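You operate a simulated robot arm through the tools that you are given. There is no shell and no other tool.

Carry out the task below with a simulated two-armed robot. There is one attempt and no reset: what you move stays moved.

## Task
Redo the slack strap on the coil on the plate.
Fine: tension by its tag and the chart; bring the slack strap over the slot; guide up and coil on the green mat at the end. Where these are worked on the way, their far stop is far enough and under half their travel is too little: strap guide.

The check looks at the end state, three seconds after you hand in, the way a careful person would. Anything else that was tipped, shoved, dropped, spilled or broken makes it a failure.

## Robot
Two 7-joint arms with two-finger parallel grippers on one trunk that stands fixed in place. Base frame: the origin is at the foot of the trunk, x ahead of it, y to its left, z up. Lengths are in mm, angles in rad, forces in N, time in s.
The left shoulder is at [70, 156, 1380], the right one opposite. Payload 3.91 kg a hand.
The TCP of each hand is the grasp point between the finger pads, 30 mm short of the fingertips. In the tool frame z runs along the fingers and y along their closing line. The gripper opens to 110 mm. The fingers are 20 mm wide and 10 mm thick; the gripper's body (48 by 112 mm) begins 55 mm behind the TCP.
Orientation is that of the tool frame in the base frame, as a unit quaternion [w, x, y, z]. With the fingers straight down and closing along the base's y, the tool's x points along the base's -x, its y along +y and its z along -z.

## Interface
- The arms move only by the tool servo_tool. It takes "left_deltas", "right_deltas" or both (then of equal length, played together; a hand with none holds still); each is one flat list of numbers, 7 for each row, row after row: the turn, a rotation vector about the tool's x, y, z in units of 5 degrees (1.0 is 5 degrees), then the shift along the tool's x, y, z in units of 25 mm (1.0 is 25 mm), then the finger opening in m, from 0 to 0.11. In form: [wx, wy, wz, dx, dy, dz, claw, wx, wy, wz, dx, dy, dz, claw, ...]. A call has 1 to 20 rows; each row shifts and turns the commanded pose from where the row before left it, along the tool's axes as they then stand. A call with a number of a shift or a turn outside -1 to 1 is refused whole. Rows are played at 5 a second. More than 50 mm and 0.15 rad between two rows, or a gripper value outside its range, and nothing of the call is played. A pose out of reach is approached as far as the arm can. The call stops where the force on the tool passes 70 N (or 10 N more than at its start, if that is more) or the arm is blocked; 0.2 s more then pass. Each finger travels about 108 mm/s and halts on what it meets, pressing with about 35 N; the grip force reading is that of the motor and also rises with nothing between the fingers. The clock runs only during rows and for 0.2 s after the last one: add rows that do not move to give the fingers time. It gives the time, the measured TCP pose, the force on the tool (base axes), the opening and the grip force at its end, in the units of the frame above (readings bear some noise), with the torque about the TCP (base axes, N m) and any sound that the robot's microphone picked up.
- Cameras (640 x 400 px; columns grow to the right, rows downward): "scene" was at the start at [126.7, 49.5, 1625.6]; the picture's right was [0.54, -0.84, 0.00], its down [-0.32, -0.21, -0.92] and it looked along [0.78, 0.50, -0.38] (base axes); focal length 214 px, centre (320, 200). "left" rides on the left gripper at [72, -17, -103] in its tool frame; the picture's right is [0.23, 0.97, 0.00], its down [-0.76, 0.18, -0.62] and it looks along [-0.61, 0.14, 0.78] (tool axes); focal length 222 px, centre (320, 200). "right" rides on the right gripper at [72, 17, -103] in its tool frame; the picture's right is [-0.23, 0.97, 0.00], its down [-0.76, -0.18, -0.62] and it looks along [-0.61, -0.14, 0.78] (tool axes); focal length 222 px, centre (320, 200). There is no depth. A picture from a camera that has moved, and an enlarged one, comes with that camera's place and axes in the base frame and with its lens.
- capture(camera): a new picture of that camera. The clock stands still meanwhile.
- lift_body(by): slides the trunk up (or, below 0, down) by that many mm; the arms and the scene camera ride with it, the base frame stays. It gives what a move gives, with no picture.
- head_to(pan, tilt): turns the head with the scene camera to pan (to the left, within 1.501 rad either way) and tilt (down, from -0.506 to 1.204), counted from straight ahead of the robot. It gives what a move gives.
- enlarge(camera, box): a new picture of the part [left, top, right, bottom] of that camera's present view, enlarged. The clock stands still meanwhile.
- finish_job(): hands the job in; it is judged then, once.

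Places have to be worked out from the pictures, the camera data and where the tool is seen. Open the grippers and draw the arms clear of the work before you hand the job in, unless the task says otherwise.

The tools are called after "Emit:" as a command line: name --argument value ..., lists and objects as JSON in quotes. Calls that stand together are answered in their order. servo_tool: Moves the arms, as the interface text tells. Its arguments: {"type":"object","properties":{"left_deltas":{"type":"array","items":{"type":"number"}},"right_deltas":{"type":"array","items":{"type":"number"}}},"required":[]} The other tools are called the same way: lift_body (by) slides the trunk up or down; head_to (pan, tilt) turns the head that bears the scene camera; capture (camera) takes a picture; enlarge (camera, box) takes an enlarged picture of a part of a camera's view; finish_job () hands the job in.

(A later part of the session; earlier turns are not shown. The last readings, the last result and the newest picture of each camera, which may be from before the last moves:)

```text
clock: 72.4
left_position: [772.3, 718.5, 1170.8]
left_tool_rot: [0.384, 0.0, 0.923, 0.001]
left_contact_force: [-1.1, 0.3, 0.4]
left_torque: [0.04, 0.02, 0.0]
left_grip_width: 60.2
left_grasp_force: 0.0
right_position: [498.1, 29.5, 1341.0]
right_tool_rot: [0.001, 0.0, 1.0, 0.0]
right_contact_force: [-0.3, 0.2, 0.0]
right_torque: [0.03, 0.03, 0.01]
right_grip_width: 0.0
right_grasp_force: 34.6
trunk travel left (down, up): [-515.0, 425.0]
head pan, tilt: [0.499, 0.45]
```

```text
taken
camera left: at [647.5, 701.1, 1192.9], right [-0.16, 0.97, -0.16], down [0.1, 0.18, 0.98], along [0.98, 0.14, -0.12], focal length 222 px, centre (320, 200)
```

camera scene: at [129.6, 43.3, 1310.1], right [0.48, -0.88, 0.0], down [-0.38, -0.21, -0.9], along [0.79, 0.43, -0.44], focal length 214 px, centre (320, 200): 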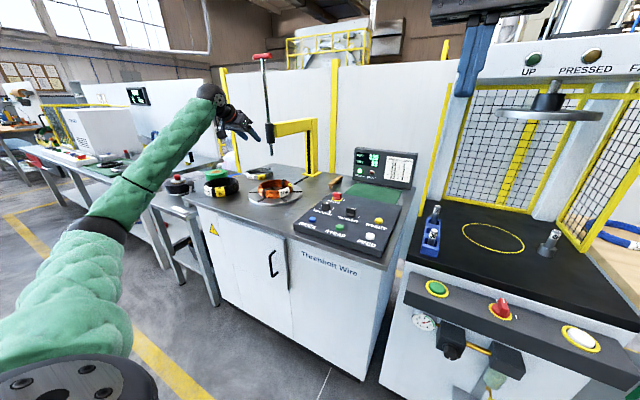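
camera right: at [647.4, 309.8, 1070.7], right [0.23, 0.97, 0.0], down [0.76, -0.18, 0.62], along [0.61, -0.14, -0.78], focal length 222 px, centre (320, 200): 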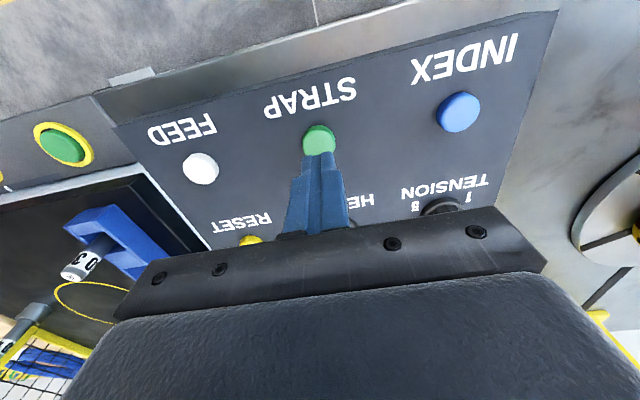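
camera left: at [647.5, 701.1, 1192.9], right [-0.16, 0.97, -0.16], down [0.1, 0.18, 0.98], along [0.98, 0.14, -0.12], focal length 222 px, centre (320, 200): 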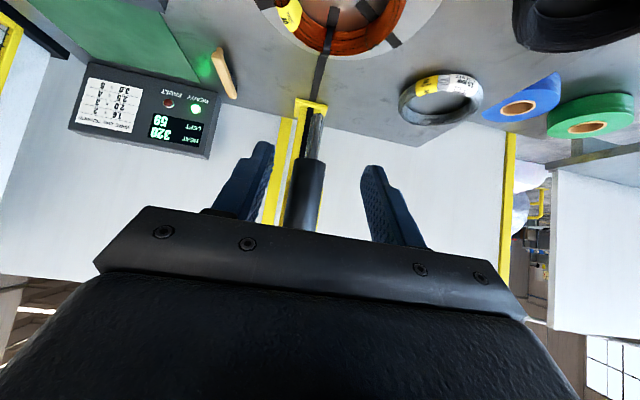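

I move the left hand across toward the mat at a safe height to learn how far it can reach at this tilt.

Emit:
servo_tool --left_deltas '[0, 0, 0, 0, -0.96, 0, 0.06, 0, 0, 0, 0, -0.96, 0, 0.06, 0, 0, 0, 0, -0.96, 0, 0.06, 0, 0, 0, 0, -0.96, 0, 0.06, 0, 0, 0, 0, -0.96, 0.5, 0.06, 0, 0, 0, 0, -0.96, 0.5, 0.06, 0, 0, 0, 0, -0.96, 0.5, 0.06, 0, 0, 0, 0, -0.96, 0.5, 0.06, 0, 0, 0, 0, -0.96, 0.5, 0.06, 0, 0, 0, 0, -0.96, 0.5, 0.06, 0, 0, 0, 0, -0.96, 0.5, 0.06, 0, 0, 0, 0, -0.96, 0.5, 0.06, 0, 0, 0, 0, -0.96, 0.5, 0.06, 0, 0, 0, 0, -0.96, 0.5, 0.06, 0, 0, 0, 0, -0.96, 0.5, 0.06, 0, 0, 0, 0, -0.96, 0.5, 0.06, 0, 0, 0, 0, -0.96, 0.5, 0.06, 0, 0, 0, 0, -0.96, 0.5, 0.06, 0, 0, 0, 0, -0.96, 0.5, 0.06]'

Emit:
capture --camera "left"

Emit:
enlarge --camera "scene" --box '[240, 120, 440, 260]'

```text
clock: 76.4
left_position: [907.1, 260.0, 1039.7]
left_tool_rot: [0.383, 0.0, 0.924, 0.002]
left_contact_force: [-0.1, 0.9, -0.1]
left_torque: [0.0, 0.07, 0.0]
left_grip_width: 59.9
left_grasp_force: 0.0
right_position: [498.3, 29.8, 1340.8]
right_tool_rot: [-0.001, 0.0, 1.0, 0.0]
right_contact_force: [-1.0, -0.8, 0.7]
right_torque: [-0.01, 0.05, -0.04]
right_grip_width: 0.0
right_grasp_force: 35.3
trunk travel left (down, up): [-515.0, 425.0]
head pan, tilt: [0.499, 0.45]
```

```text
taken
camera left: at [782.0, 242.9, 1060.8], right [-0.16, 0.97, -0.16], down [0.1, 0.18, 0.98], along [0.98, 0.14, -0.12], focal length 222 px, centre (320, 200)
```

left: 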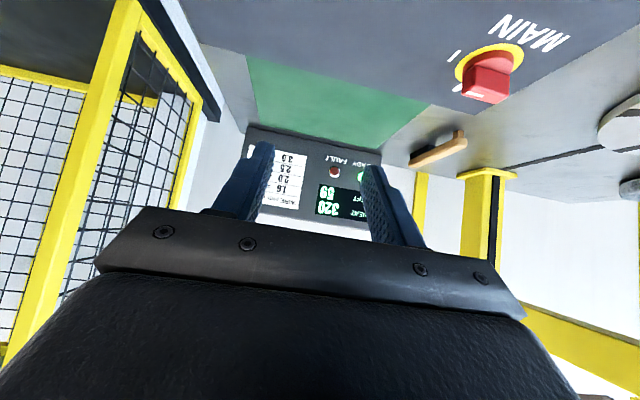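

```text
2.86 times, centred on (340, 190) of scene
camera zoom: at [130.2, 42.4, 1310.0], right [0.48, -0.88, 0.0], down [-0.38, -0.21, -0.9], along [0.79, 0.43, -0.44], focal length 613 px, centre (263, 229)
```

zoom: 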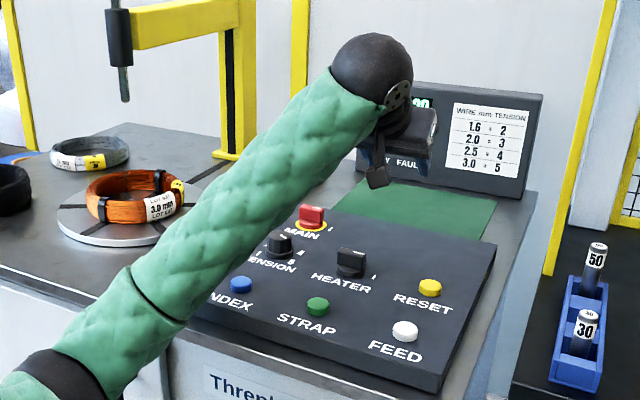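

I put the mat at roughly x 1030–1235, y 158–405. I extend further forward over it at a safe height to find the reach limit.

Emit:
servo_tool --left_deltas '[0, 0, 0, -0.3, 0, 0.8, 0.06, 0, 0, 0, -0.3, 0, 0.8, 0.06, 0, 0, 0, -0.3, 0, 0.8, 0.06, 0, 0, 0, -0.4, 0, 0.7, 0.06, 0, 0, 0, -0.4, 0, 0.7, 0.06, 0, 0, 0, -0.5, 0, 0.6, 0.06, 0, 0, 0, -0.5, 0, 0.6, 0.06, 0, 0, 0, -0.5, 0, 0.6, 0.06, 0, 0, 0, -0.5, 0, 0.6, 0.06]'

Emit:
capture --camera "left"

Emit:
enlarge --camera "scene" --box '[240, 120, 440, 260]'

```text
clock: 78.6
left_position: [1077.5, 242.3, 1021.4]
left_tool_rot: [0.395, 0.006, 0.918, -0.001]
left_contact_force: [0.4, -3.4, -2.9]
left_torque: [0.17, -0.08, 0.15]
left_grip_width: 60.1
left_grasp_force: 0.1
right_position: [485.2, 9.7, 1349.4]
right_tool_rot: [0.008, 0.013, 1.0, 0.0]
right_contact_force: [0.8, 0.1, 0.5]
right_torque: [0.04, -0.01, 0.02]
right_grip_width: 0.2
right_grasp_force: 34.7
trunk travel left (down, up): [-515.0, 425.0]
head pan, tilt: [0.499, 0.45]
stopped in row 9 (left hand): the arm was blocked; the commanded pose is now the measured one
```

```text
taken
camera left: at [952.8, 225.8, 1040.9], right [-0.15, 0.98, -0.16], down [0.07, 0.17, 0.98], along [0.99, 0.13, -0.1], focal length 222 px, centre (320, 200)
```

left: 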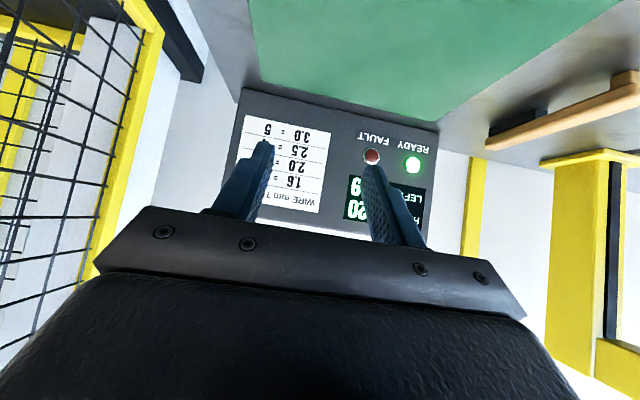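

```text
2.86 times, centred on (340, 190) of scene
camera zoom: at [114.9, 47.0, 1312.8], right [0.49, -0.87, 0.01], down [-0.37, -0.21, -0.91], along [0.79, 0.44, -0.43], focal length 613 px, centre (263, 229)
```

zoom: 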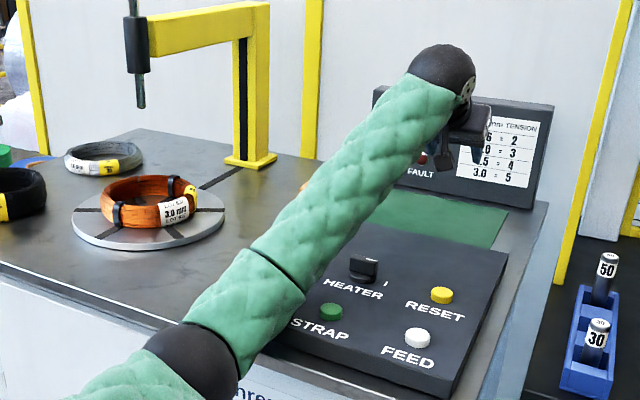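

The arm was blocked: the scene picture suggests the elbow is against the table's front edge and the trunk got pushed back a bit. I back off up and back at once and then look.

Emit:
servo_tool --left_deltas '[0, 0, 0, 0.28, 0, -0.85, 0.06, 0, 0, 0, 0.28, 0, -0.85, 0.06, 0, 0, 0, 0.28, 0, -0.85, 0.06, 0, 0, 0, 0.28, 0, -0.85, 0.06, 0, 0, 0, 0.28, 0, -0.85, 0.06, 0, 0, 0, 0, 0, 0, 0.06]'

Emit:
capture --camera "scene"

Emit:
enlarge --camera "scene" --box '[200, 120, 440, 300]'

```text
clock: 80.0
left_position: [983.3, 242.6, 1049.6]
left_tool_rot: [0.386, 0.005, 0.923, 0.002]
left_contact_force: [0.1, -0.4, 0.1]
left_torque: [0.01, 0.0, -0.01]
left_grip_width: 59.8
left_grasp_force: 0.1
right_position: [493.3, 14.6, 1342.8]
right_tool_rot: [0.002, 0.009, 1.0, 0.002]
right_contact_force: [-0.7, 0.3, -0.8]
right_torque: [-0.01, -0.01, 0.01]
right_grip_width: 0.0
right_grasp_force: 34.9
trunk travel left (down, up): [-515.0, 425.0]
head pan, tilt: [0.499, 0.45]
```

```text
taken
camera scene: at [124.2, 40.4, 1310.3], right [0.48, -0.88, 0.0], down [-0.38, -0.21, -0.9], along [0.79, 0.43, -0.43], focal length 214 px, centre (320, 200)
```

scene: 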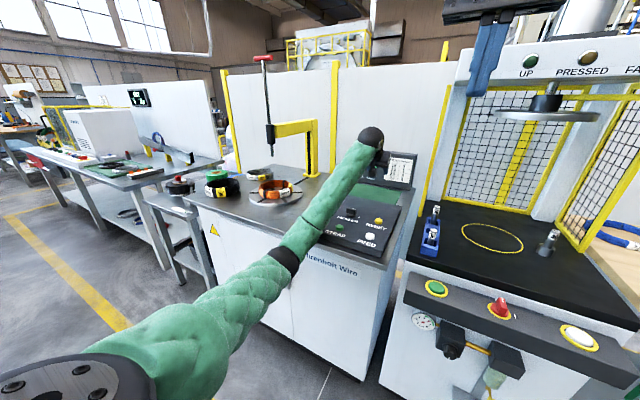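

```text
2.22 times, centred on (320, 210) of scene
camera zoom: at [124.2, 40.4, 1310.3], right [0.48, -0.88, 0.0], down [-0.38, -0.21, -0.9], along [0.79, 0.43, -0.43], focal length 477 px, centre (320, 178)
```

zoom: 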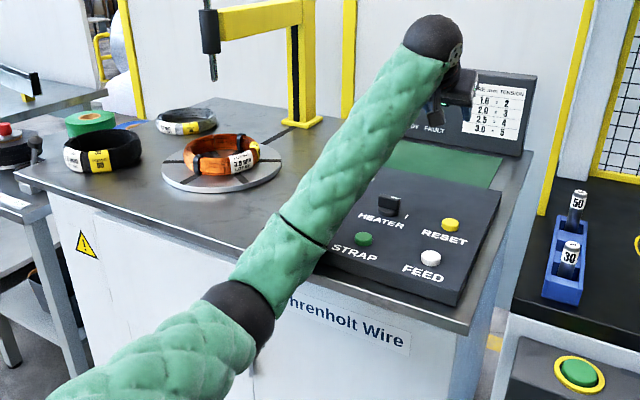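

The forearm is lying low near the table's front edge and panel. I raise the trunk to lift the whole arm clear.

Emit:
lift_body --by 180

Emit:
capture --camera "scene"

Emit:
enlarge --camera "scene" --box '[200, 160, 440, 340]'

```text
clock: 82.0
left_position: [988.3, 243.1, 1225.3]
left_tool_rot: [0.384, 0.006, 0.923, -0.001]
left_contact_force: [0.1, -0.2, -0.4]
left_torque: [0.03, -0.03, 0.03]
left_grip_width: 60.2
left_grasp_force: 0.1
right_position: [500.1, 16.2, 1519.8]
right_tool_rot: [0.0, 0.008, 1.0, 0.0]
right_contact_force: [0.4, 0.4, -0.1]
right_torque: [0.0, 0.0, 0.01]
right_grip_width: 0.0
right_grasp_force: 35.0
trunk travel left (down, up): [-695.0, 245.0]
head pan, tilt: [0.499, 0.45]
```

```text
taken
camera scene: at [130.2, 43.0, 1489.9], right [0.48, -0.88, 0.0], down [-0.38, -0.21, -0.9], along [0.79, 0.43, -0.44], focal length 214 px, centre (320, 200)
```

scene: 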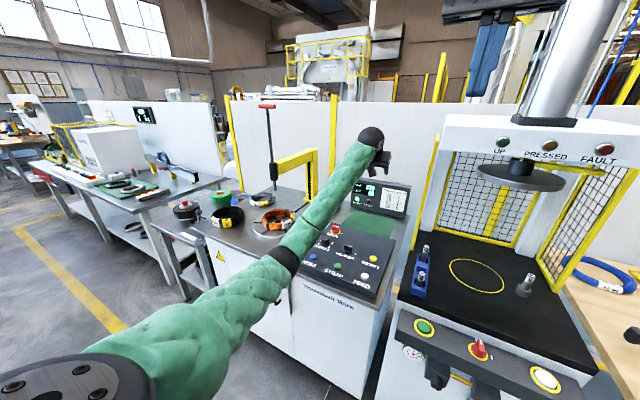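

```text
2.22 times, centred on (320, 250) of scene
camera zoom: at [130.2, 43.0, 1489.9], right [0.48, -0.88, 0.0], down [-0.38, -0.21, -0.9], along [0.79, 0.43, -0.44], focal length 477 px, centre (320, 89)
```

zoom: 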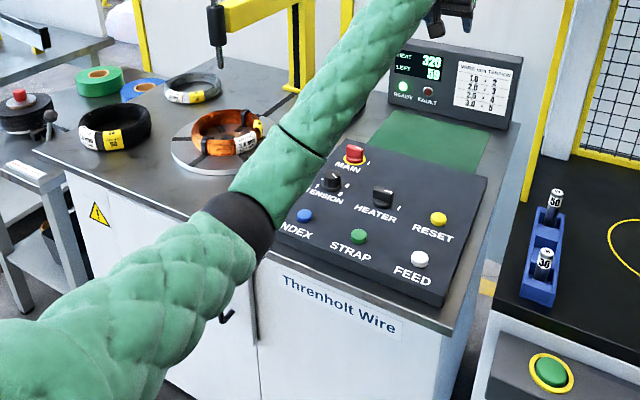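

The trunk is back in place, READY is lit and nothing seems moved. With the shoulder now at about z 1250 the elbow will clear the table, so I retry the reach test over the mat at a safe height.

Emit:
servo_tool --left_deltas '[0, 0, 0, 0.285, 0.034, 0.786, 0.06, 0, 0, 0, 0.285, 0.034, 0.786, 0.06, 0, 0, 0, 0.285, 0.034, 0.786, 0.06, 0, 0, 0, 0.285, 0.034, 0.786, 0.06, 0, 0, 0, 0.285, 0.034, 0.786, 0.06, 0, 0, 0, 0.285, 0.034, 0.786, 0.06, 0, 0, 0, 0.285, 0.034, 0.786, 0.06, 0, 0, 0, 0.285, 0.034, 0.786, 0.06, 0, 0, 0, 0.285, 0.034, 0.786, 0.06, 0, 0, 0, 0.285, 0.034, 0.786, 0.06, 0, 0, 0, 0.285, 0.034, 0.786, 0.06]'

Emit:
capture --camera "scene"

Emit:
capture --camera "left"

```text
clock: 84.4
left_position: [1086.9, 253.1, 1017.8]
left_tool_rot: [0.385, 0.006, 0.923, 0.0]
left_contact_force: [0.4, -0.2, 0.9]
left_torque: [0.0, 0.02, 0.01]
left_grip_width: 60.4
left_grasp_force: 0.0
right_position: [501.1, 17.4, 1520.9]
right_tool_rot: [-0.001, 0.009, 1.0, 0.0]
right_contact_force: [0.2, 0.3, -0.2]
right_torque: [0.0, 0.02, 0.02]
right_grip_width: 0.0
right_grasp_force: 35.5
trunk travel left (down, up): [-695.0, 245.0]
head pan, tilt: [0.499, 0.45]
```

```text
taken
camera scene: at [130.4, 43.0, 1490.0], right [0.48, -0.88, 0.0], down [-0.38, -0.21, -0.9], along [0.79, 0.43, -0.44], focal length 214 px, centre (320, 200)
```

scene: 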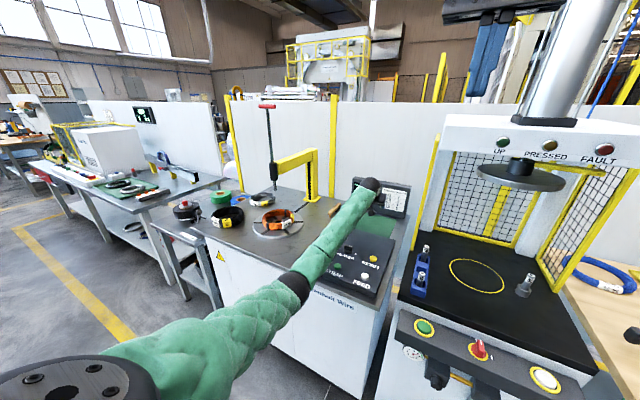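

```text
taken
camera left: at [962.0, 238.1, 1039.7], right [-0.15, 0.98, -0.16], down [0.1, 0.17, 0.98], along [0.98, 0.13, -0.12], focal length 222 px, centre (320, 200)
```

left: 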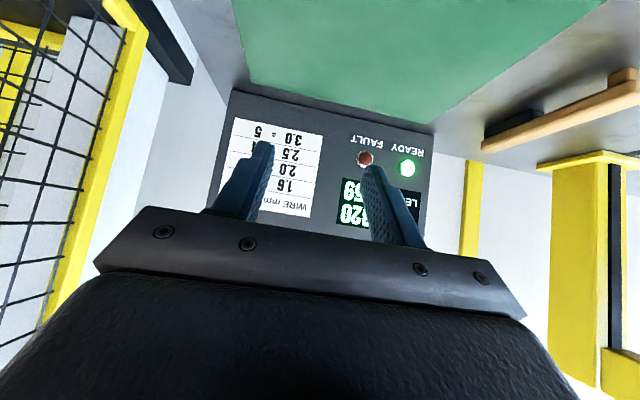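

No blocking this time and tracking is exact. I continue a little to [1112, 255, 960].

Emit:
servo_tool --left_deltas '[0, 0, 0, 0.23, 0.03, 0.59, 0.06, 0, 0, 0, 0.23, 0.03, 0.59, 0.06, 0, 0, 0, 0.23, 0.03, 0.59, 0.06, 0, 0, 0, 0.23, 0.03, 0.59, 0.06]'

Emit:
capture --camera "scene"

Emit:
capture --camera "left"

```text
clock: 85.4
left_position: [1112.8, 257.1, 960.0]
left_tool_rot: [0.384, 0.006, 0.923, -0.001]
left_contact_force: [-0.1, -1.2, 0.7]
left_torque: [0.0, 0.02, 0.02]
left_grip_width: 60.1
left_grasp_force: 0.1
right_position: [500.6, 14.6, 1519.4]
right_tool_rot: [-0.001, 0.008, 1.0, 0.0]
right_contact_force: [-0.6, -0.6, 0.1]
right_torque: [0.0, 0.03, -0.01]
right_grip_width: 0.0
right_grasp_force: 34.6
trunk travel left (down, up): [-695.0, 245.0]
head pan, tilt: [0.499, 0.45]
```

```text
taken
camera scene: at [130.5, 42.7, 1490.0], right [0.48, -0.88, 0.0], down [-0.38, -0.21, -0.9], along [0.79, 0.43, -0.44], focal length 214 px, centre (320, 200)
```

scene: 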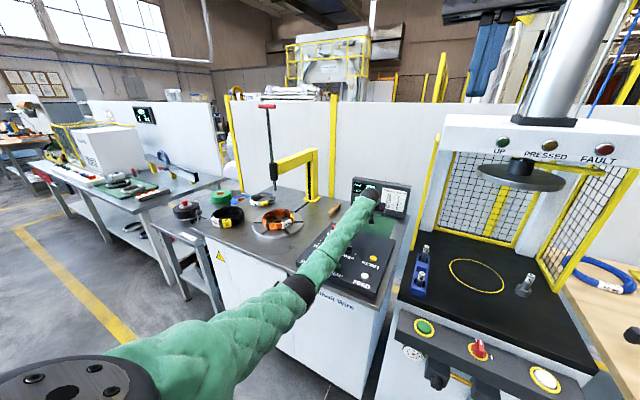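

```text
taken
camera left: at [988.2, 239.5, 982.0], right [-0.15, 0.98, -0.16], down [0.1, 0.17, 0.98], along [0.98, 0.13, -0.12], focal length 222 px, centre (320, 200)
```

left: 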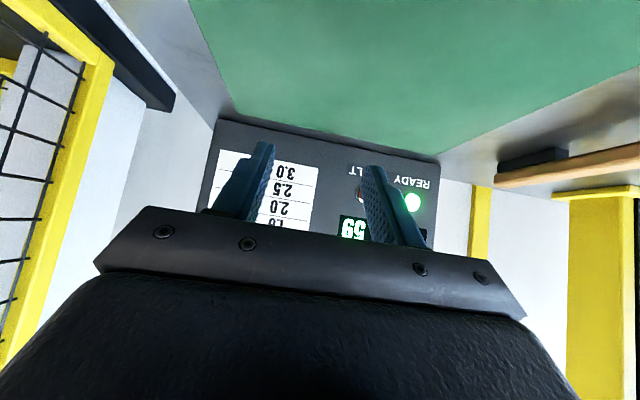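

The mat is reachable. I now zoom on the coil and panel from this unobstructed scene view to measure the coil and check the panel.

Emit:
enlarge --camera "scene" --box '[245, 195, 309, 245]'

Emit:
enlarge --camera "scene" --box '[300, 200, 420, 300]'

```text
8.00 times, centred on (277, 220) of scene
camera zoom: at [130.5, 42.7, 1490.0], right [0.48, -0.88, 0.0], down [-0.38, -0.21, -0.9], along [0.79, 0.43, -0.44], focal length 1716 px, centre (664, 40)
```

zoom: 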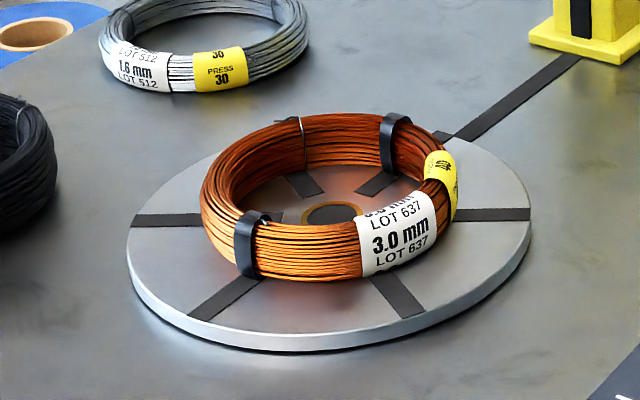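

```text
4.00 times, centred on (360, 250) of scene
camera zoom: at [130.5, 42.7, 1490.0], right [0.48, -0.88, 0.0], down [-0.38, -0.21, -0.9], along [0.79, 0.43, -0.44], focal length 858 px, centre (160, 0)
```

zoom: 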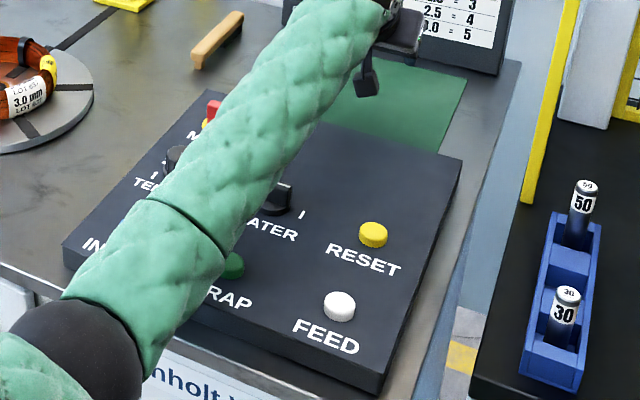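

The coil measures about r 60–83 mm, top near z 918, centred near [895, 714]. I plan an inside (spreading) grasp at 45°, and go back to an approach point behind and above it.

Emit:
servo_tool --left_deltas '[0, 0, 0, 0.413, 0, -0.9, 0.06, 0, 0, 0, 0.413, 0, -0.9, 0.06, 0, 0, 0, 0.413, 0, -0.9, 0.06, 0, 0, 0, 0.413, 0, -0.9, 0.06, 0, 0, 0, 0.413, 0, -0.9, 0.06, 0, 0, 0, 0.413, 0, -0.9, 0.06, 0, 0, 0, 0.413, 0, -0.9, 0.06, 0, 0, 0, 0.413, 0, -0.9, 0.06, 0, 0, 0, 0.413, 0, -0.9, 0.06, 0, 0, 0, 0.413, 0, -0.9, 0.06, 0, 0, 0, 0.413, 0, -0.9, 0.06, 0, 0, 0, 0.413, 0, -0.9, 0.06, 0, 0, 0, 0.413, 0, -0.9, 0.06, 0, 0, 0, 0.413, 0, -0.9, 0.06]'

Emit:
servo_tool --left_deltas '[0, 0, 0, 0, 0.96, 0, 0.06, 0, 0, 0, 0, 0.96, 0, 0.06, 0, 0, 0, 0, 0.96, 0, 0.06, 0, 0, 0, 0, 0.96, 0, 0.06, 0, 0, 0, 0, 0.96, 0, 0.06, 0, 0, 0, 0, 0.96, 0, 0.06, 0, 0, 0, 0, 0.96, 0, 0.06, 0, 0, 0, 0, 0.96, 0, 0.06, 0, 0, 0, 0, 0.96, 0, 0.06, 0, 0, 0, 0, 0.96, 0, 0.06, 0, 0, 0, 0, 0.96, 0, 0.06, 0, 0, 0, 0, 0.96, 0, 0.06, 0, 0, 0, 0, 0.96, 0, 0.06, 0, 0, 0, 0, 0.96, 0, 0.06, 0, 0, 0, 0, 0.96, 0, 0.06, 0, 0, 0, 0, 0.96, 0, 0.06, 0, 0, 0, 0, 0.96, 0, 0.06, 0, 0, 0, 0, 0.96, 0, 0.06, 0, 0, 0, 0, 0.96, 0, 0.06]'

Emit:
capture --camera "left"

Emit:
capture --camera "scene"

```text
clock: 88.4
left_position: [788.2, 260.3, 1080.4]
left_tool_rot: [0.384, 0.005, 0.923, 0.0]
left_contact_force: [0.0, 0.3, 0.2]
left_torque: [0.03, -0.01, 0.01]
left_grip_width: 59.8
left_grasp_force: 0.0
right_position: [499.5, 15.5, 1520.1]
right_tool_rot: [0.0, 0.008, 1.0, -0.001]
right_contact_force: [-0.6, 0.3, -0.7]
right_torque: [0.01, -0.01, 0.02]
right_grip_width: 0.0
right_grasp_force: 34.8
trunk travel left (down, up): [-695.0, 245.0]
head pan, tilt: [0.499, 0.45]
```

```text
clock: 92.4
left_position: [793.4, 718.3, 1080.4]
left_tool_rot: [0.384, 0.007, 0.923, -0.001]
left_contact_force: [0.1, 0.4, 0.3]
left_torque: [-0.03, 0.04, -0.06]
left_grip_width: 59.9
left_grasp_force: 0.1
right_position: [500.8, 18.0, 1521.3]
right_tool_rot: [0.001, 0.009, 1.0, 0.0]
right_contact_force: [0.1, -0.4, -0.4]
right_torque: [0.0, -0.01, -0.01]
right_grip_width: 0.0
right_grasp_force: 35.1
trunk travel left (down, up): [-695.0, 245.0]
head pan, tilt: [0.499, 0.45]
```

```text
taken
camera left: at [667.6, 702.0, 1101.8], right [-0.15, 0.98, -0.16], down [0.1, 0.17, 0.98], along [0.98, 0.13, -0.12], focal length 222 px, centre (320, 200)
```

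left: 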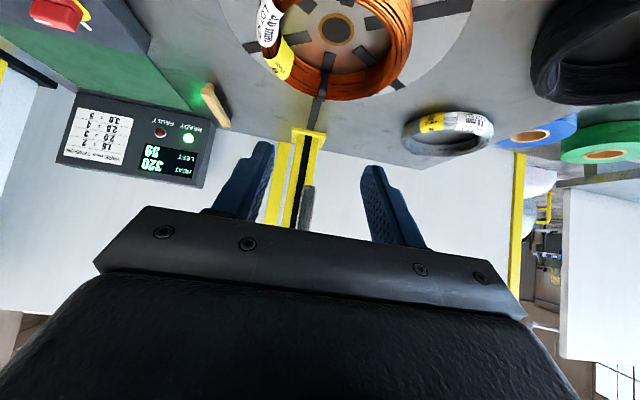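

```text
taken
camera scene: at [129.6, 43.7, 1490.0], right [0.48, -0.88, 0.0], down [-0.38, -0.21, -0.9], along [0.79, 0.43, -0.44], focal length 214 px, centre (320, 200)
```

scene: 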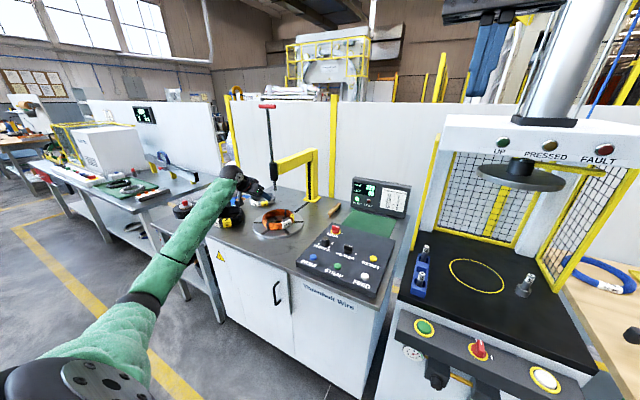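

The approach point is good: hub seen near [891, 717]. I drop to the 45° approach line and slide partway into the coil's hole.

Emit:
servo_tool --left_deltas '[0, 0, 0, 0.608, -0.03, 0.608, 0.06, 0, 0, 0, 0.608, -0.03, 0.608, 0.06, 0, 0, 0, 0.608, 0, 0.608, 0.06, 0, 0, 0, 0, 0, 0.8, 0.06, 0, 0, 0, 0, 0, 0.8, 0.06, 0, 0, 0, 0, 0, 0.8, 0.06, 0, 0, 0, 0, 0, 0.8, 0.06, 0, 0, 0, 0, 0, 0, 0.06]'

Emit:
capture --camera "left"

Emit:
enlarge --camera "scene" --box '[225, 160, 325, 245]'

```text
clock: 94.2
left_position: [849.3, 712.9, 962.0]
left_tool_rot: [0.384, 0.007, 0.923, -0.001]
left_contact_force: [-1.0, 0.3, 0.0]
left_torque: [0.01, 0.01, 0.0]
left_grip_width: 60.0
left_grasp_force: 0.1
right_position: [500.6, 15.8, 1520.7]
right_tool_rot: [0.0, 0.008, 1.0, 0.0]
right_contact_force: [-1.0, 0.2, -0.6]
right_torque: [0.02, -0.01, -0.03]
right_grip_width: 0.0
right_grasp_force: 35.1
trunk travel left (down, up): [-695.0, 245.0]
head pan, tilt: [0.499, 0.45]
```

```text
taken
camera left: at [724.6, 697.2, 983.3], right [-0.15, 0.98, -0.16], down [0.1, 0.17, 0.98], along [0.98, 0.13, -0.12], focal length 222 px, centre (320, 200)
```

left: 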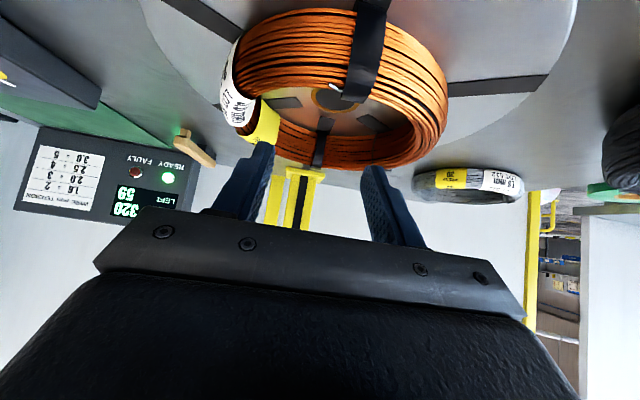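

```text
4.71 times, centred on (275, 202) of scene
camera zoom: at [129.1, 43.2, 1490.1], right [0.48, -0.88, 0.0], down [-0.38, -0.21, -0.9], along [0.79, 0.43, -0.44], focal length 1009 px, centre (532, 188)
```

zoom: 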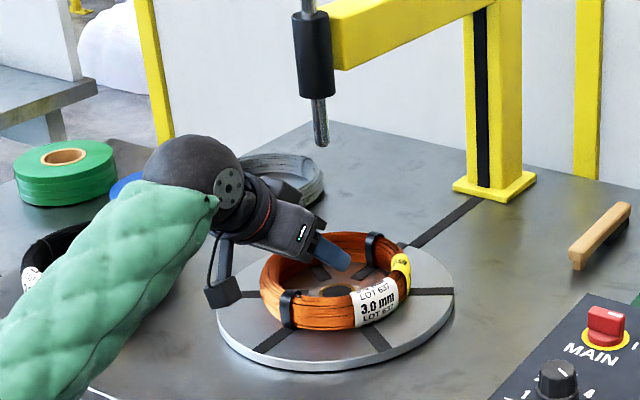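

The fingers are aligned with the hole and the hand is clear of the rod. I go the remaining way in, to TCP about [892, 716, 914].

Emit:
servo_tool --left_deltas '[0, 0, 0, 0.035, 0.04, 0.64, 0.06, 0, 0, 0, 0.035, 0.04, 0.64, 0.06, 0, 0, 0, 0.035, 0.04, 0.64, 0.06, 0, 0, 0, 0.035, 0.04, 0.6, 0.06, 0, 0, 0, 0, 0, 0, 0.06]'

Emit:
capture --camera "left"

Emit:
enlarge --camera "scene" --box '[240, 170, 320, 240]'

```text
clock: 95.4
left_position: [891.7, 720.6, 914.6]
left_tool_rot: [0.384, 0.007, 0.923, -0.001]
left_contact_force: [-1.2, 0.0, 0.2]
left_torque: [0.02, 0.02, 0.0]
left_grip_width: 60.0
left_grasp_force: 0.0
right_position: [500.9, 16.4, 1520.3]
right_tool_rot: [0.0, 0.009, 1.0, 0.0]
right_contact_force: [-0.1, 0.1, 0.1]
right_torque: [0.01, -0.01, 0.02]
right_grip_width: 0.1
right_grasp_force: 35.0
trunk travel left (down, up): [-695.0, 245.0]
head pan, tilt: [0.499, 0.45]
```

```text
taken
camera left: at [766.4, 704.1, 936.5], right [-0.15, 0.98, -0.16], down [0.1, 0.17, 0.98], along [0.98, 0.13, -0.12], focal length 222 px, centre (320, 200)
```

left: 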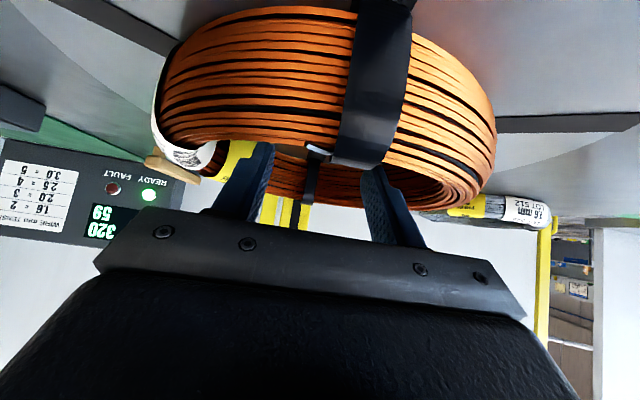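

```text
5.71 times, centred on (280, 205) of scene
camera zoom: at [129.3, 43.1, 1490.1], right [0.48, -0.88, 0.0], down [-0.38, -0.21, -0.9], along [0.79, 0.43, -0.44], focal length 1226 px, centre (549, 171)
```

zoom: 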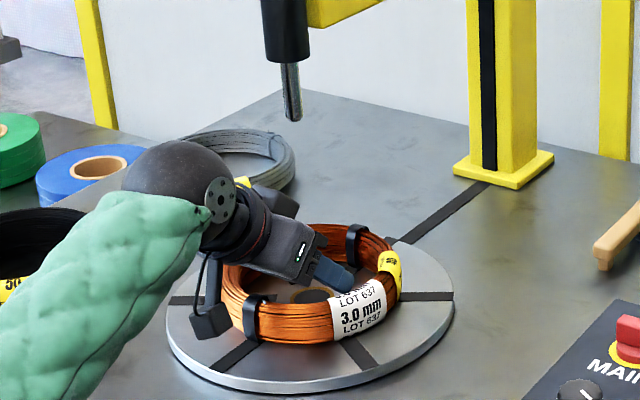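

The fingers are inside the hole just above the plate. I now spread them to hold the coil from inside.

Emit:
servo_tool --left_deltas '[0, 0, 0, 0, 0, 0, 0.08, 0, 0, 0, 0, 0, 0, 0.095, 0, 0, 0, 0, 0, 0, 0.11, 0, 0, 0, 0, 0, 0, 0.11, 0, 0, 0, 0, 0, 0, 0.11]'

Emit:
capture --camera "left"

Emit:
enlarge --camera "scene" --box '[240, 170, 320, 240]'

```text
clock: 96.6
left_position: [892.0, 719.9, 915.4]
left_tool_rot: [0.384, 0.006, 0.923, -0.001]
left_contact_force: [2.4, 3.0, 3.4]
left_torque: [-0.02, 0.02, 0.02]
left_grip_width: 96.6
left_grasp_force: 0.0
right_position: [499.1, 16.9, 1521.8]
right_tool_rot: [0.0, 0.009, 1.0, 0.0]
right_contact_force: [-0.4, 0.5, 0.1]
right_torque: [-0.01, -0.01, 0.03]
right_grip_width: 0.0
right_grasp_force: 34.9
trunk travel left (down, up): [-695.0, 245.0]
head pan, tilt: [0.499, 0.45]
```

```text
taken
camera left: at [766.6, 704.2, 936.5], right [-0.15, 0.98, -0.16], down [0.1, 0.17, 0.98], along [0.98, 0.13, -0.12], focal length 222 px, centre (320, 200)
```

left: 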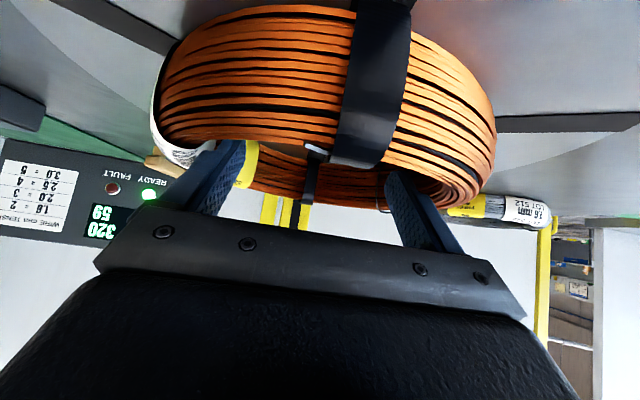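

```text
5.71 times, centred on (280, 205) of scene
camera zoom: at [129.7, 43.2, 1490.1], right [0.48, -0.88, 0.0], down [-0.38, -0.21, -0.9], along [0.79, 0.43, -0.44], focal length 1226 px, centre (549, 171)
```

zoom: 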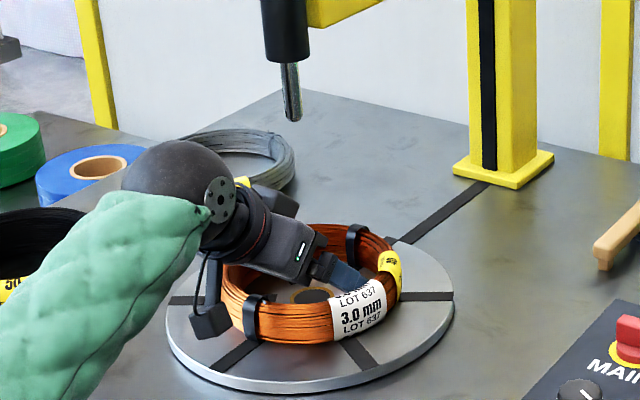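

The fingers halted at 96.6 mm against the inner wall. I try a small 20 mm lift to see whether the coil comes along.

Emit:
servo_tool --left_deltas '[0, 0, 0, -0.14, 0, -0.14, 0.11, 0, 0, 0, -0.14, 0, -0.14, 0.11, 0, 0, 0, -0.14, 0, -0.14, 0.11, 0, 0, 0, -0.14, 0, -0.14, 0.11, 0, 0, 0, 0, 0, 0, 0.11]'

Emit:
capture --camera "left"

Emit:
enlarge --camera "scene" --box '[240, 170, 320, 240]'

```text
clock: 97.8
left_position: [891.4, 718.0, 932.3]
left_tool_rot: [0.384, 0.006, 0.923, -0.001]
left_contact_force: [-0.4, -1.2, 1.3]
left_torque: [0.09, -0.1, -0.01]
left_grip_width: 109.7
left_grasp_force: 0.0
right_position: [499.8, 16.1, 1519.9]
right_tool_rot: [0.0, 0.008, 1.0, 0.0]
right_contact_force: [-0.4, 0.0, -0.2]
right_torque: [-0.02, 0.01, 0.0]
right_grip_width: 0.0
right_grasp_force: 35.1
trunk travel left (down, up): [-695.0, 245.0]
head pan, tilt: [0.499, 0.45]
```

```text
taken
camera left: at [766.6, 702.1, 954.5], right [-0.15, 0.98, -0.16], down [0.1, 0.17, 0.98], along [0.98, 0.13, -0.12], focal length 222 px, centre (320, 200)
```

left: 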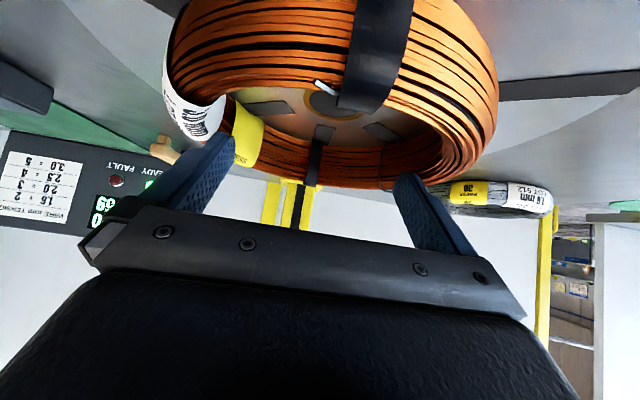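

```text
5.71 times, centred on (280, 205) of scene
camera zoom: at [129.7, 43.3, 1490.1], right [0.48, -0.88, 0.0], down [-0.38, -0.21, -0.9], along [0.79, 0.43, -0.44], focal length 1226 px, centre (549, 171)
```

zoom: 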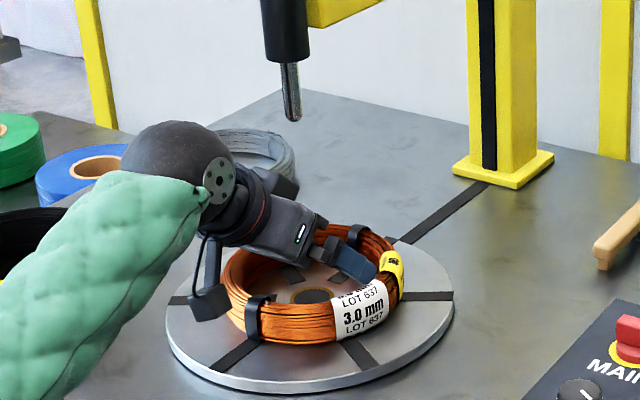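

The spreading grip slipped up the tapered finger tips; the coil stayed on the plate. I'll pinch the rim between the pads instead: narrow the fingers, back out along the tool axis, and shift 73 mm to the −y side of the ring.

Emit:
servo_tool --left_deltas '[0, 0, 0, 0, 0, 0, 0.08, 0, 0, 0, 0, 0, 0, 0.06, 0, 0, 0, 0, 0, 0, 0.06, 0, 0, 0, 0, 0, -0.8, 0.06, 0, 0, 0, 0, 0, -0.8, 0.06, 0, 0, 0, 0, 0, -0.8, 0.06, 0, 0, 0, 0, 0, -0.8, 0.06, 0, 0, 0, 0, -0.73, 0, 0.06, 0, 0, 0, 0, -0.73, 0, 0.06, 0, 0, 0, 0, -0.73, 0, 0.06, 0, 0, 0, 0, -0.73, 0, 0.06, 0, 0, 0, 0, 0, 0, 0.06]'

Emit:
capture --camera "left"

Emit:
enlarge --camera "scene" --box '[240, 170, 320, 240]'

```text
clock: 100.4
left_position: [832.7, 645.5, 990.0]
left_tool_rot: [0.384, 0.006, 0.923, 0.0]
left_contact_force: [0.3, 0.7, 0.1]
left_torque: [0.0, -0.01, 0.0]
left_grip_width: 60.0
left_grasp_force: 0.1
right_position: [500.9, 16.9, 1520.5]
right_tool_rot: [-0.001, 0.009, 1.0, 0.0]
right_contact_force: [-0.2, 0.1, -0.2]
right_torque: [-0.02, 0.0, 0.02]
right_grip_width: 0.0
right_grasp_force: 35.0
trunk travel left (down, up): [-695.0, 245.0]
head pan, tilt: [0.499, 0.45]
```

```text
taken
camera left: at [709.0, 630.7, 1012.5], right [-0.15, 0.98, -0.16], down [0.1, 0.17, 0.98], along [0.98, 0.13, -0.12], focal length 222 px, centre (320, 200)
```

left: 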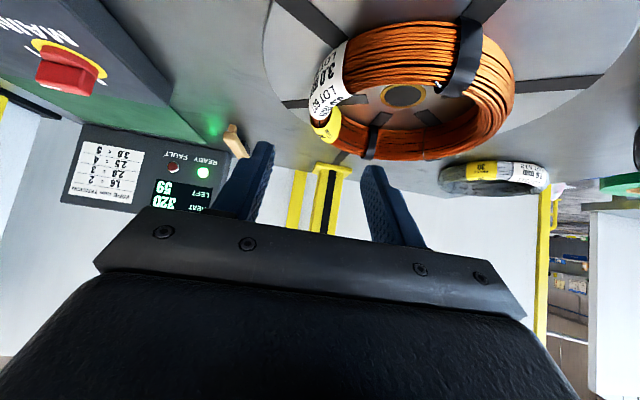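

```text
5.71 times, centred on (280, 205) of scene
camera zoom: at [129.3, 43.6, 1490.1], right [0.48, -0.88, 0.0], down [-0.38, -0.21, -0.9], along [0.79, 0.43, -0.44], focal length 1226 px, centre (549, 171)
```

zoom: 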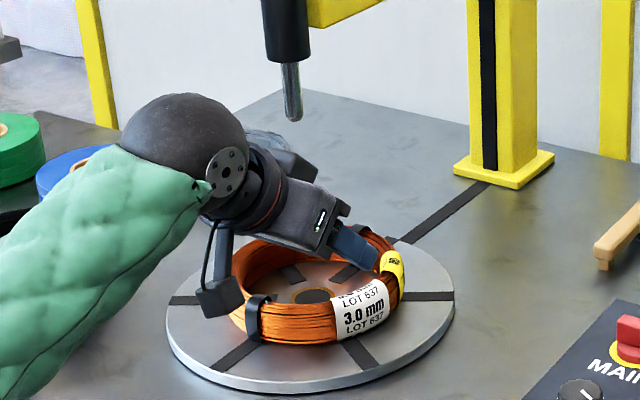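

The TCP line is now over the ring's −y side. I slide in so the fingers straddle the rim, to about [893, 645, 914].

Emit:
servo_tool --left_deltas '[0, 0, 0, 0.08, 0, 0.645, 0.06, 0, 0, 0, 0.08, 0, 0.645, 0.06, 0, 0, 0, 0.08, 0, 0.645, 0.06, 0, 0, 0, 0.08, 0, 0.645, 0.06, 0, 0, 0, 0.08, 0, 0.645, 0.06, 0, 0, 0, 0.08, 0, 0.61, 0.06, 0, 0, 0, 0, 0, 0, 0.06]'

Emit:
capture --camera "left"

Emit:
enlarge --camera "scene" --box '[240, 170, 320, 240]'

```text
clock: 102.0
left_position: [894.2, 645.0, 912.1]
left_tool_rot: [0.385, 0.007, 0.923, -0.001]
left_contact_force: [0.8, -1.0, 0.0]
left_torque: [0.01, 0.01, 0.01]
left_grip_width: 59.9
left_grasp_force: 0.1
right_position: [498.9, 16.4, 1520.0]
right_tool_rot: [0.0, 0.009, 1.0, 0.0]
right_contact_force: [-0.3, -0.5, 0.2]
right_torque: [-0.02, 0.0, -0.02]
right_grip_width: 0.1
right_grasp_force: 35.0
trunk travel left (down, up): [-695.0, 245.0]
head pan, tilt: [0.499, 0.45]
```

```text
taken
camera left: at [769.1, 628.7, 934.7], right [-0.15, 0.98, -0.16], down [0.1, 0.17, 0.98], along [0.98, 0.13, -0.12], focal length 222 px, centre (320, 200)
```

left: 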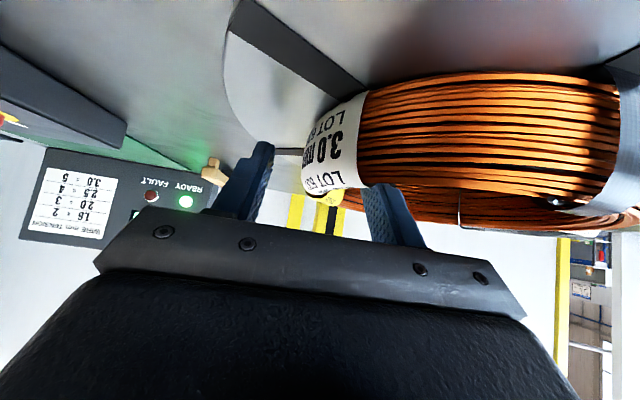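

```text
5.71 times, centred on (280, 205) of scene
camera zoom: at [129.3, 43.3, 1490.1], right [0.48, -0.88, 0.0], down [-0.38, -0.21, -0.9], along [0.79, 0.43, -0.44], focal length 1226 px, centre (549, 171)
```

zoom: 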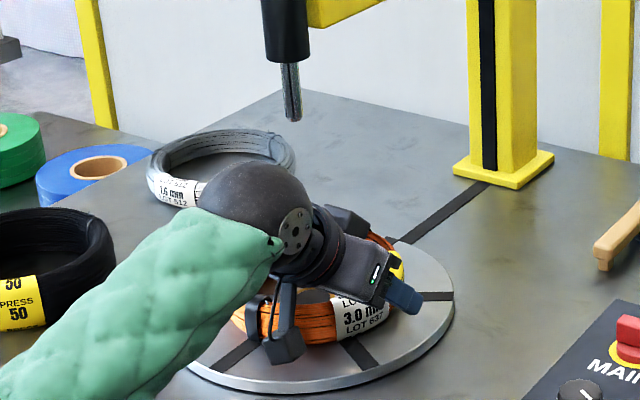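

The rim lies between the two fingers. I close the gripper on it.

Emit:
servo_tool --left_deltas '[0, 0, 0, 0, 0, 0, 0.045, 0, 0, 0, 0, 0, 0, 0.03, 0, 0, 0, 0, 0, 0, 0.015, 0, 0, 0, 0, 0, 0, 0.01, 0, 0, 0, 0, 0, 0, 0.01]'

Emit:
capture --camera "left"

```text
clock: 103.2
left_position: [894.4, 644.4, 912.2]
left_tool_rot: [0.385, 0.007, 0.923, -0.001]
left_contact_force: [-2.8, 0.8, -0.3]
left_torque: [-0.32, 0.29, 0.13]
left_grip_width: 23.2
left_grasp_force: 34.9
right_position: [500.2, 16.9, 1520.7]
right_tool_rot: [0.0, 0.008, 1.0, 0.0]
right_contact_force: [0.5, 0.9, 0.4]
right_torque: [-0.02, 0.0, -0.01]
right_grip_width: 0.1
right_grasp_force: 34.9
trunk travel left (down, up): [-695.0, 245.0]
head pan, tilt: [0.499, 0.45]
```

```text
taken
camera left: at [769.1, 628.9, 934.7], right [-0.15, 0.98, -0.16], down [0.1, 0.17, 0.98], along [0.98, 0.13, -0.12], focal length 222 px, centre (320, 200)
```

left: 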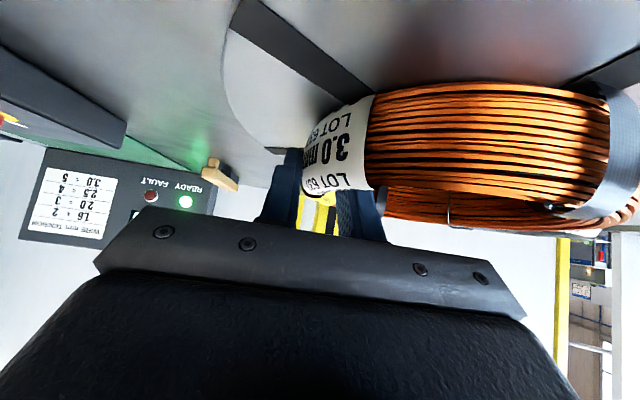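

Gripped at 23.2 mm. I lift slowly by about 15 mm and look for droop.

Emit:
servo_tool --left_deltas '[0, 0, 0, -0.1, 0, -0.1, 0.01, 0, 0, 0, -0.1, 0, -0.1, 0.01, 0, 0, 0, -0.1, 0, -0.1, 0.01, 0, 0, 0, -0.1, 0, -0.1, 0.01, 0, 0, 0, 0, 0, 0, 0.01]'

Emit:
capture --camera "left"

Emit:
enlarge --camera "scene" --box '[240, 170, 320, 240]'

```text
clock: 104.4
left_position: [893.7, 644.4, 925.6]
left_tool_rot: [0.383, 0.007, 0.924, -0.002]
left_contact_force: [-0.6, 0.8, -9.5]
left_torque: [-0.7, 0.1, -0.02]
left_grip_width: 23.2
left_grasp_force: 35.2
right_position: [500.7, 17.2, 1520.2]
right_tool_rot: [-0.001, 0.01, 1.0, -0.001]
right_contact_force: [0.0, -0.2, 0.7]
right_torque: [0.02, 0.01, 0.0]
right_grip_width: 0.3
right_grasp_force: 34.8
trunk travel left (down, up): [-695.0, 245.0]
head pan, tilt: [0.499, 0.45]
```

```text
taken
camera left: at [769.6, 628.9, 948.4], right [-0.15, 0.98, -0.16], down [0.1, 0.17, 0.98], along [0.98, 0.13, -0.12], focal length 222 px, centre (320, 200)
```

left: 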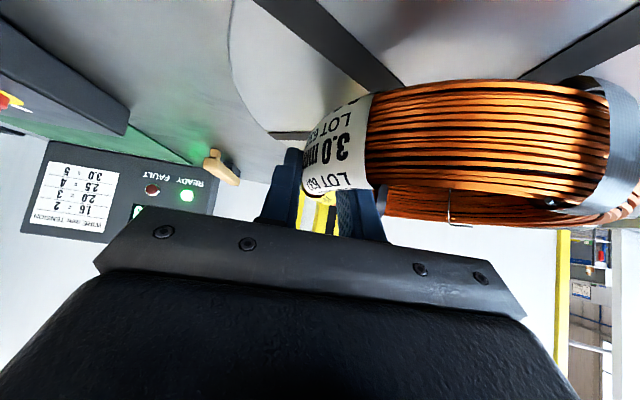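

```text
5.71 times, centred on (280, 205) of scene
camera zoom: at [130.6, 43.9, 1489.9], right [0.48, -0.88, 0.0], down [-0.38, -0.21, -0.9], along [0.79, 0.43, -0.44], focal length 1226 px, centre (549, 171)
```

zoom: 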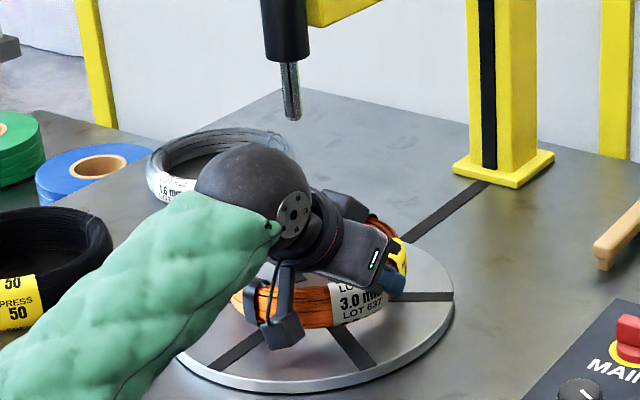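

The coil is held level: about 9.5 N weight and 0.7 N·m, with no slip. I raise it another 65 mm.

Emit:
servo_tool --left_deltas '[0, 0, 0, -0.15, 0, -0.15, 0.01, 0, 0, 0, -0.25, 0, -0.25, 0.01, 0, 0, 0, -0.3, 0, -0.3, 0.01, 0, 0, 0, -0.3, 0, -0.3, 0.01, 0, 0, 0, -0.3, 0, -0.3, 0.01, 0, 0, 0, -0.3, 0, -0.3, 0.01, 0, 0, 0, -0.25, 0, -0.25, 0.01, 0, 0, 0, 0, 0, 0, 0.01]'

Emit:
capture --camera "scene"

Emit:
enlarge --camera "scene" --box '[230, 150, 330, 240]'

Emit:
capture --camera "left"

```text
clock: 106.2
left_position: [893.7, 643.7, 991.4]
left_tool_rot: [0.384, 0.006, 0.923, -0.001]
left_contact_force: [0.6, 0.3, -9.1]
left_torque: [-0.64, 0.09, 0.02]
left_grip_width: 23.3
left_grasp_force: 34.4
right_position: [501.8, 17.0, 1521.0]
right_tool_rot: [0.0, 0.009, 1.0, 0.0]
right_contact_force: [-0.1, 0.2, -0.5]
right_torque: [0.0, 0.0, -0.01]
right_grip_width: 0.1
right_grasp_force: 34.3
trunk travel left (down, up): [-695.0, 245.0]
head pan, tilt: [0.499, 0.45]
```

```text
taken
camera scene: at [130.8, 44.0, 1489.9], right [0.48, -0.88, 0.0], down [-0.38, -0.21, -0.9], along [0.79, 0.43, -0.44], focal length 214 px, centre (320, 200)
```

scene: 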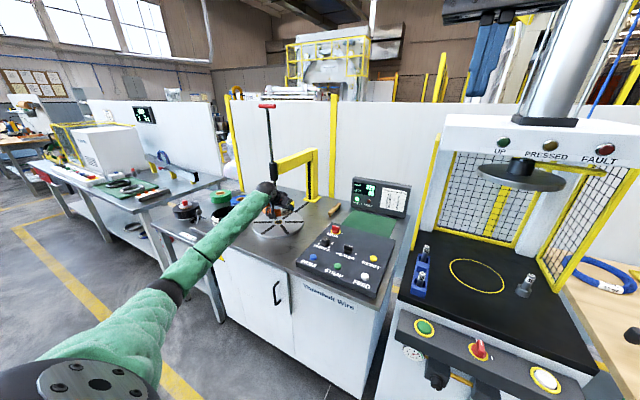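

```text
4.44 times, centred on (280, 195) of scene
camera zoom: at [130.8, 44.0, 1489.9], right [0.48, -0.88, 0.0], down [-0.38, -0.21, -0.9], along [0.79, 0.43, -0.44], focal length 953 px, centre (498, 222)
```

zoom: 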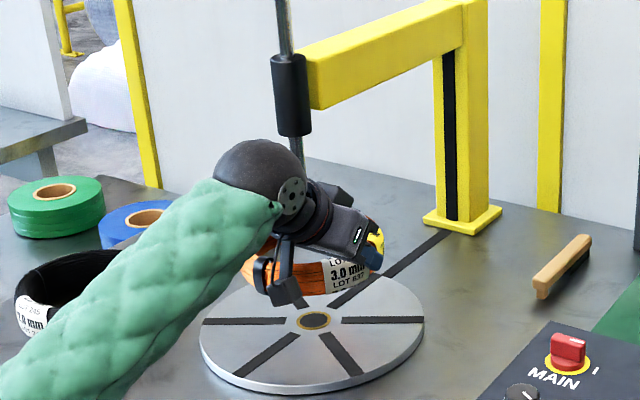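

```text
taken
camera left: at [769.0, 629.1, 1013.2], right [-0.15, 0.98, -0.16], down [0.1, 0.17, 0.98], along [0.98, 0.13, -0.12], focal length 222 px, centre (320, 200)
```

left: 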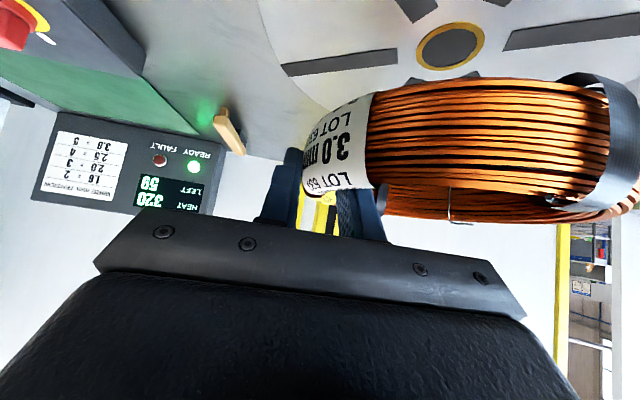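

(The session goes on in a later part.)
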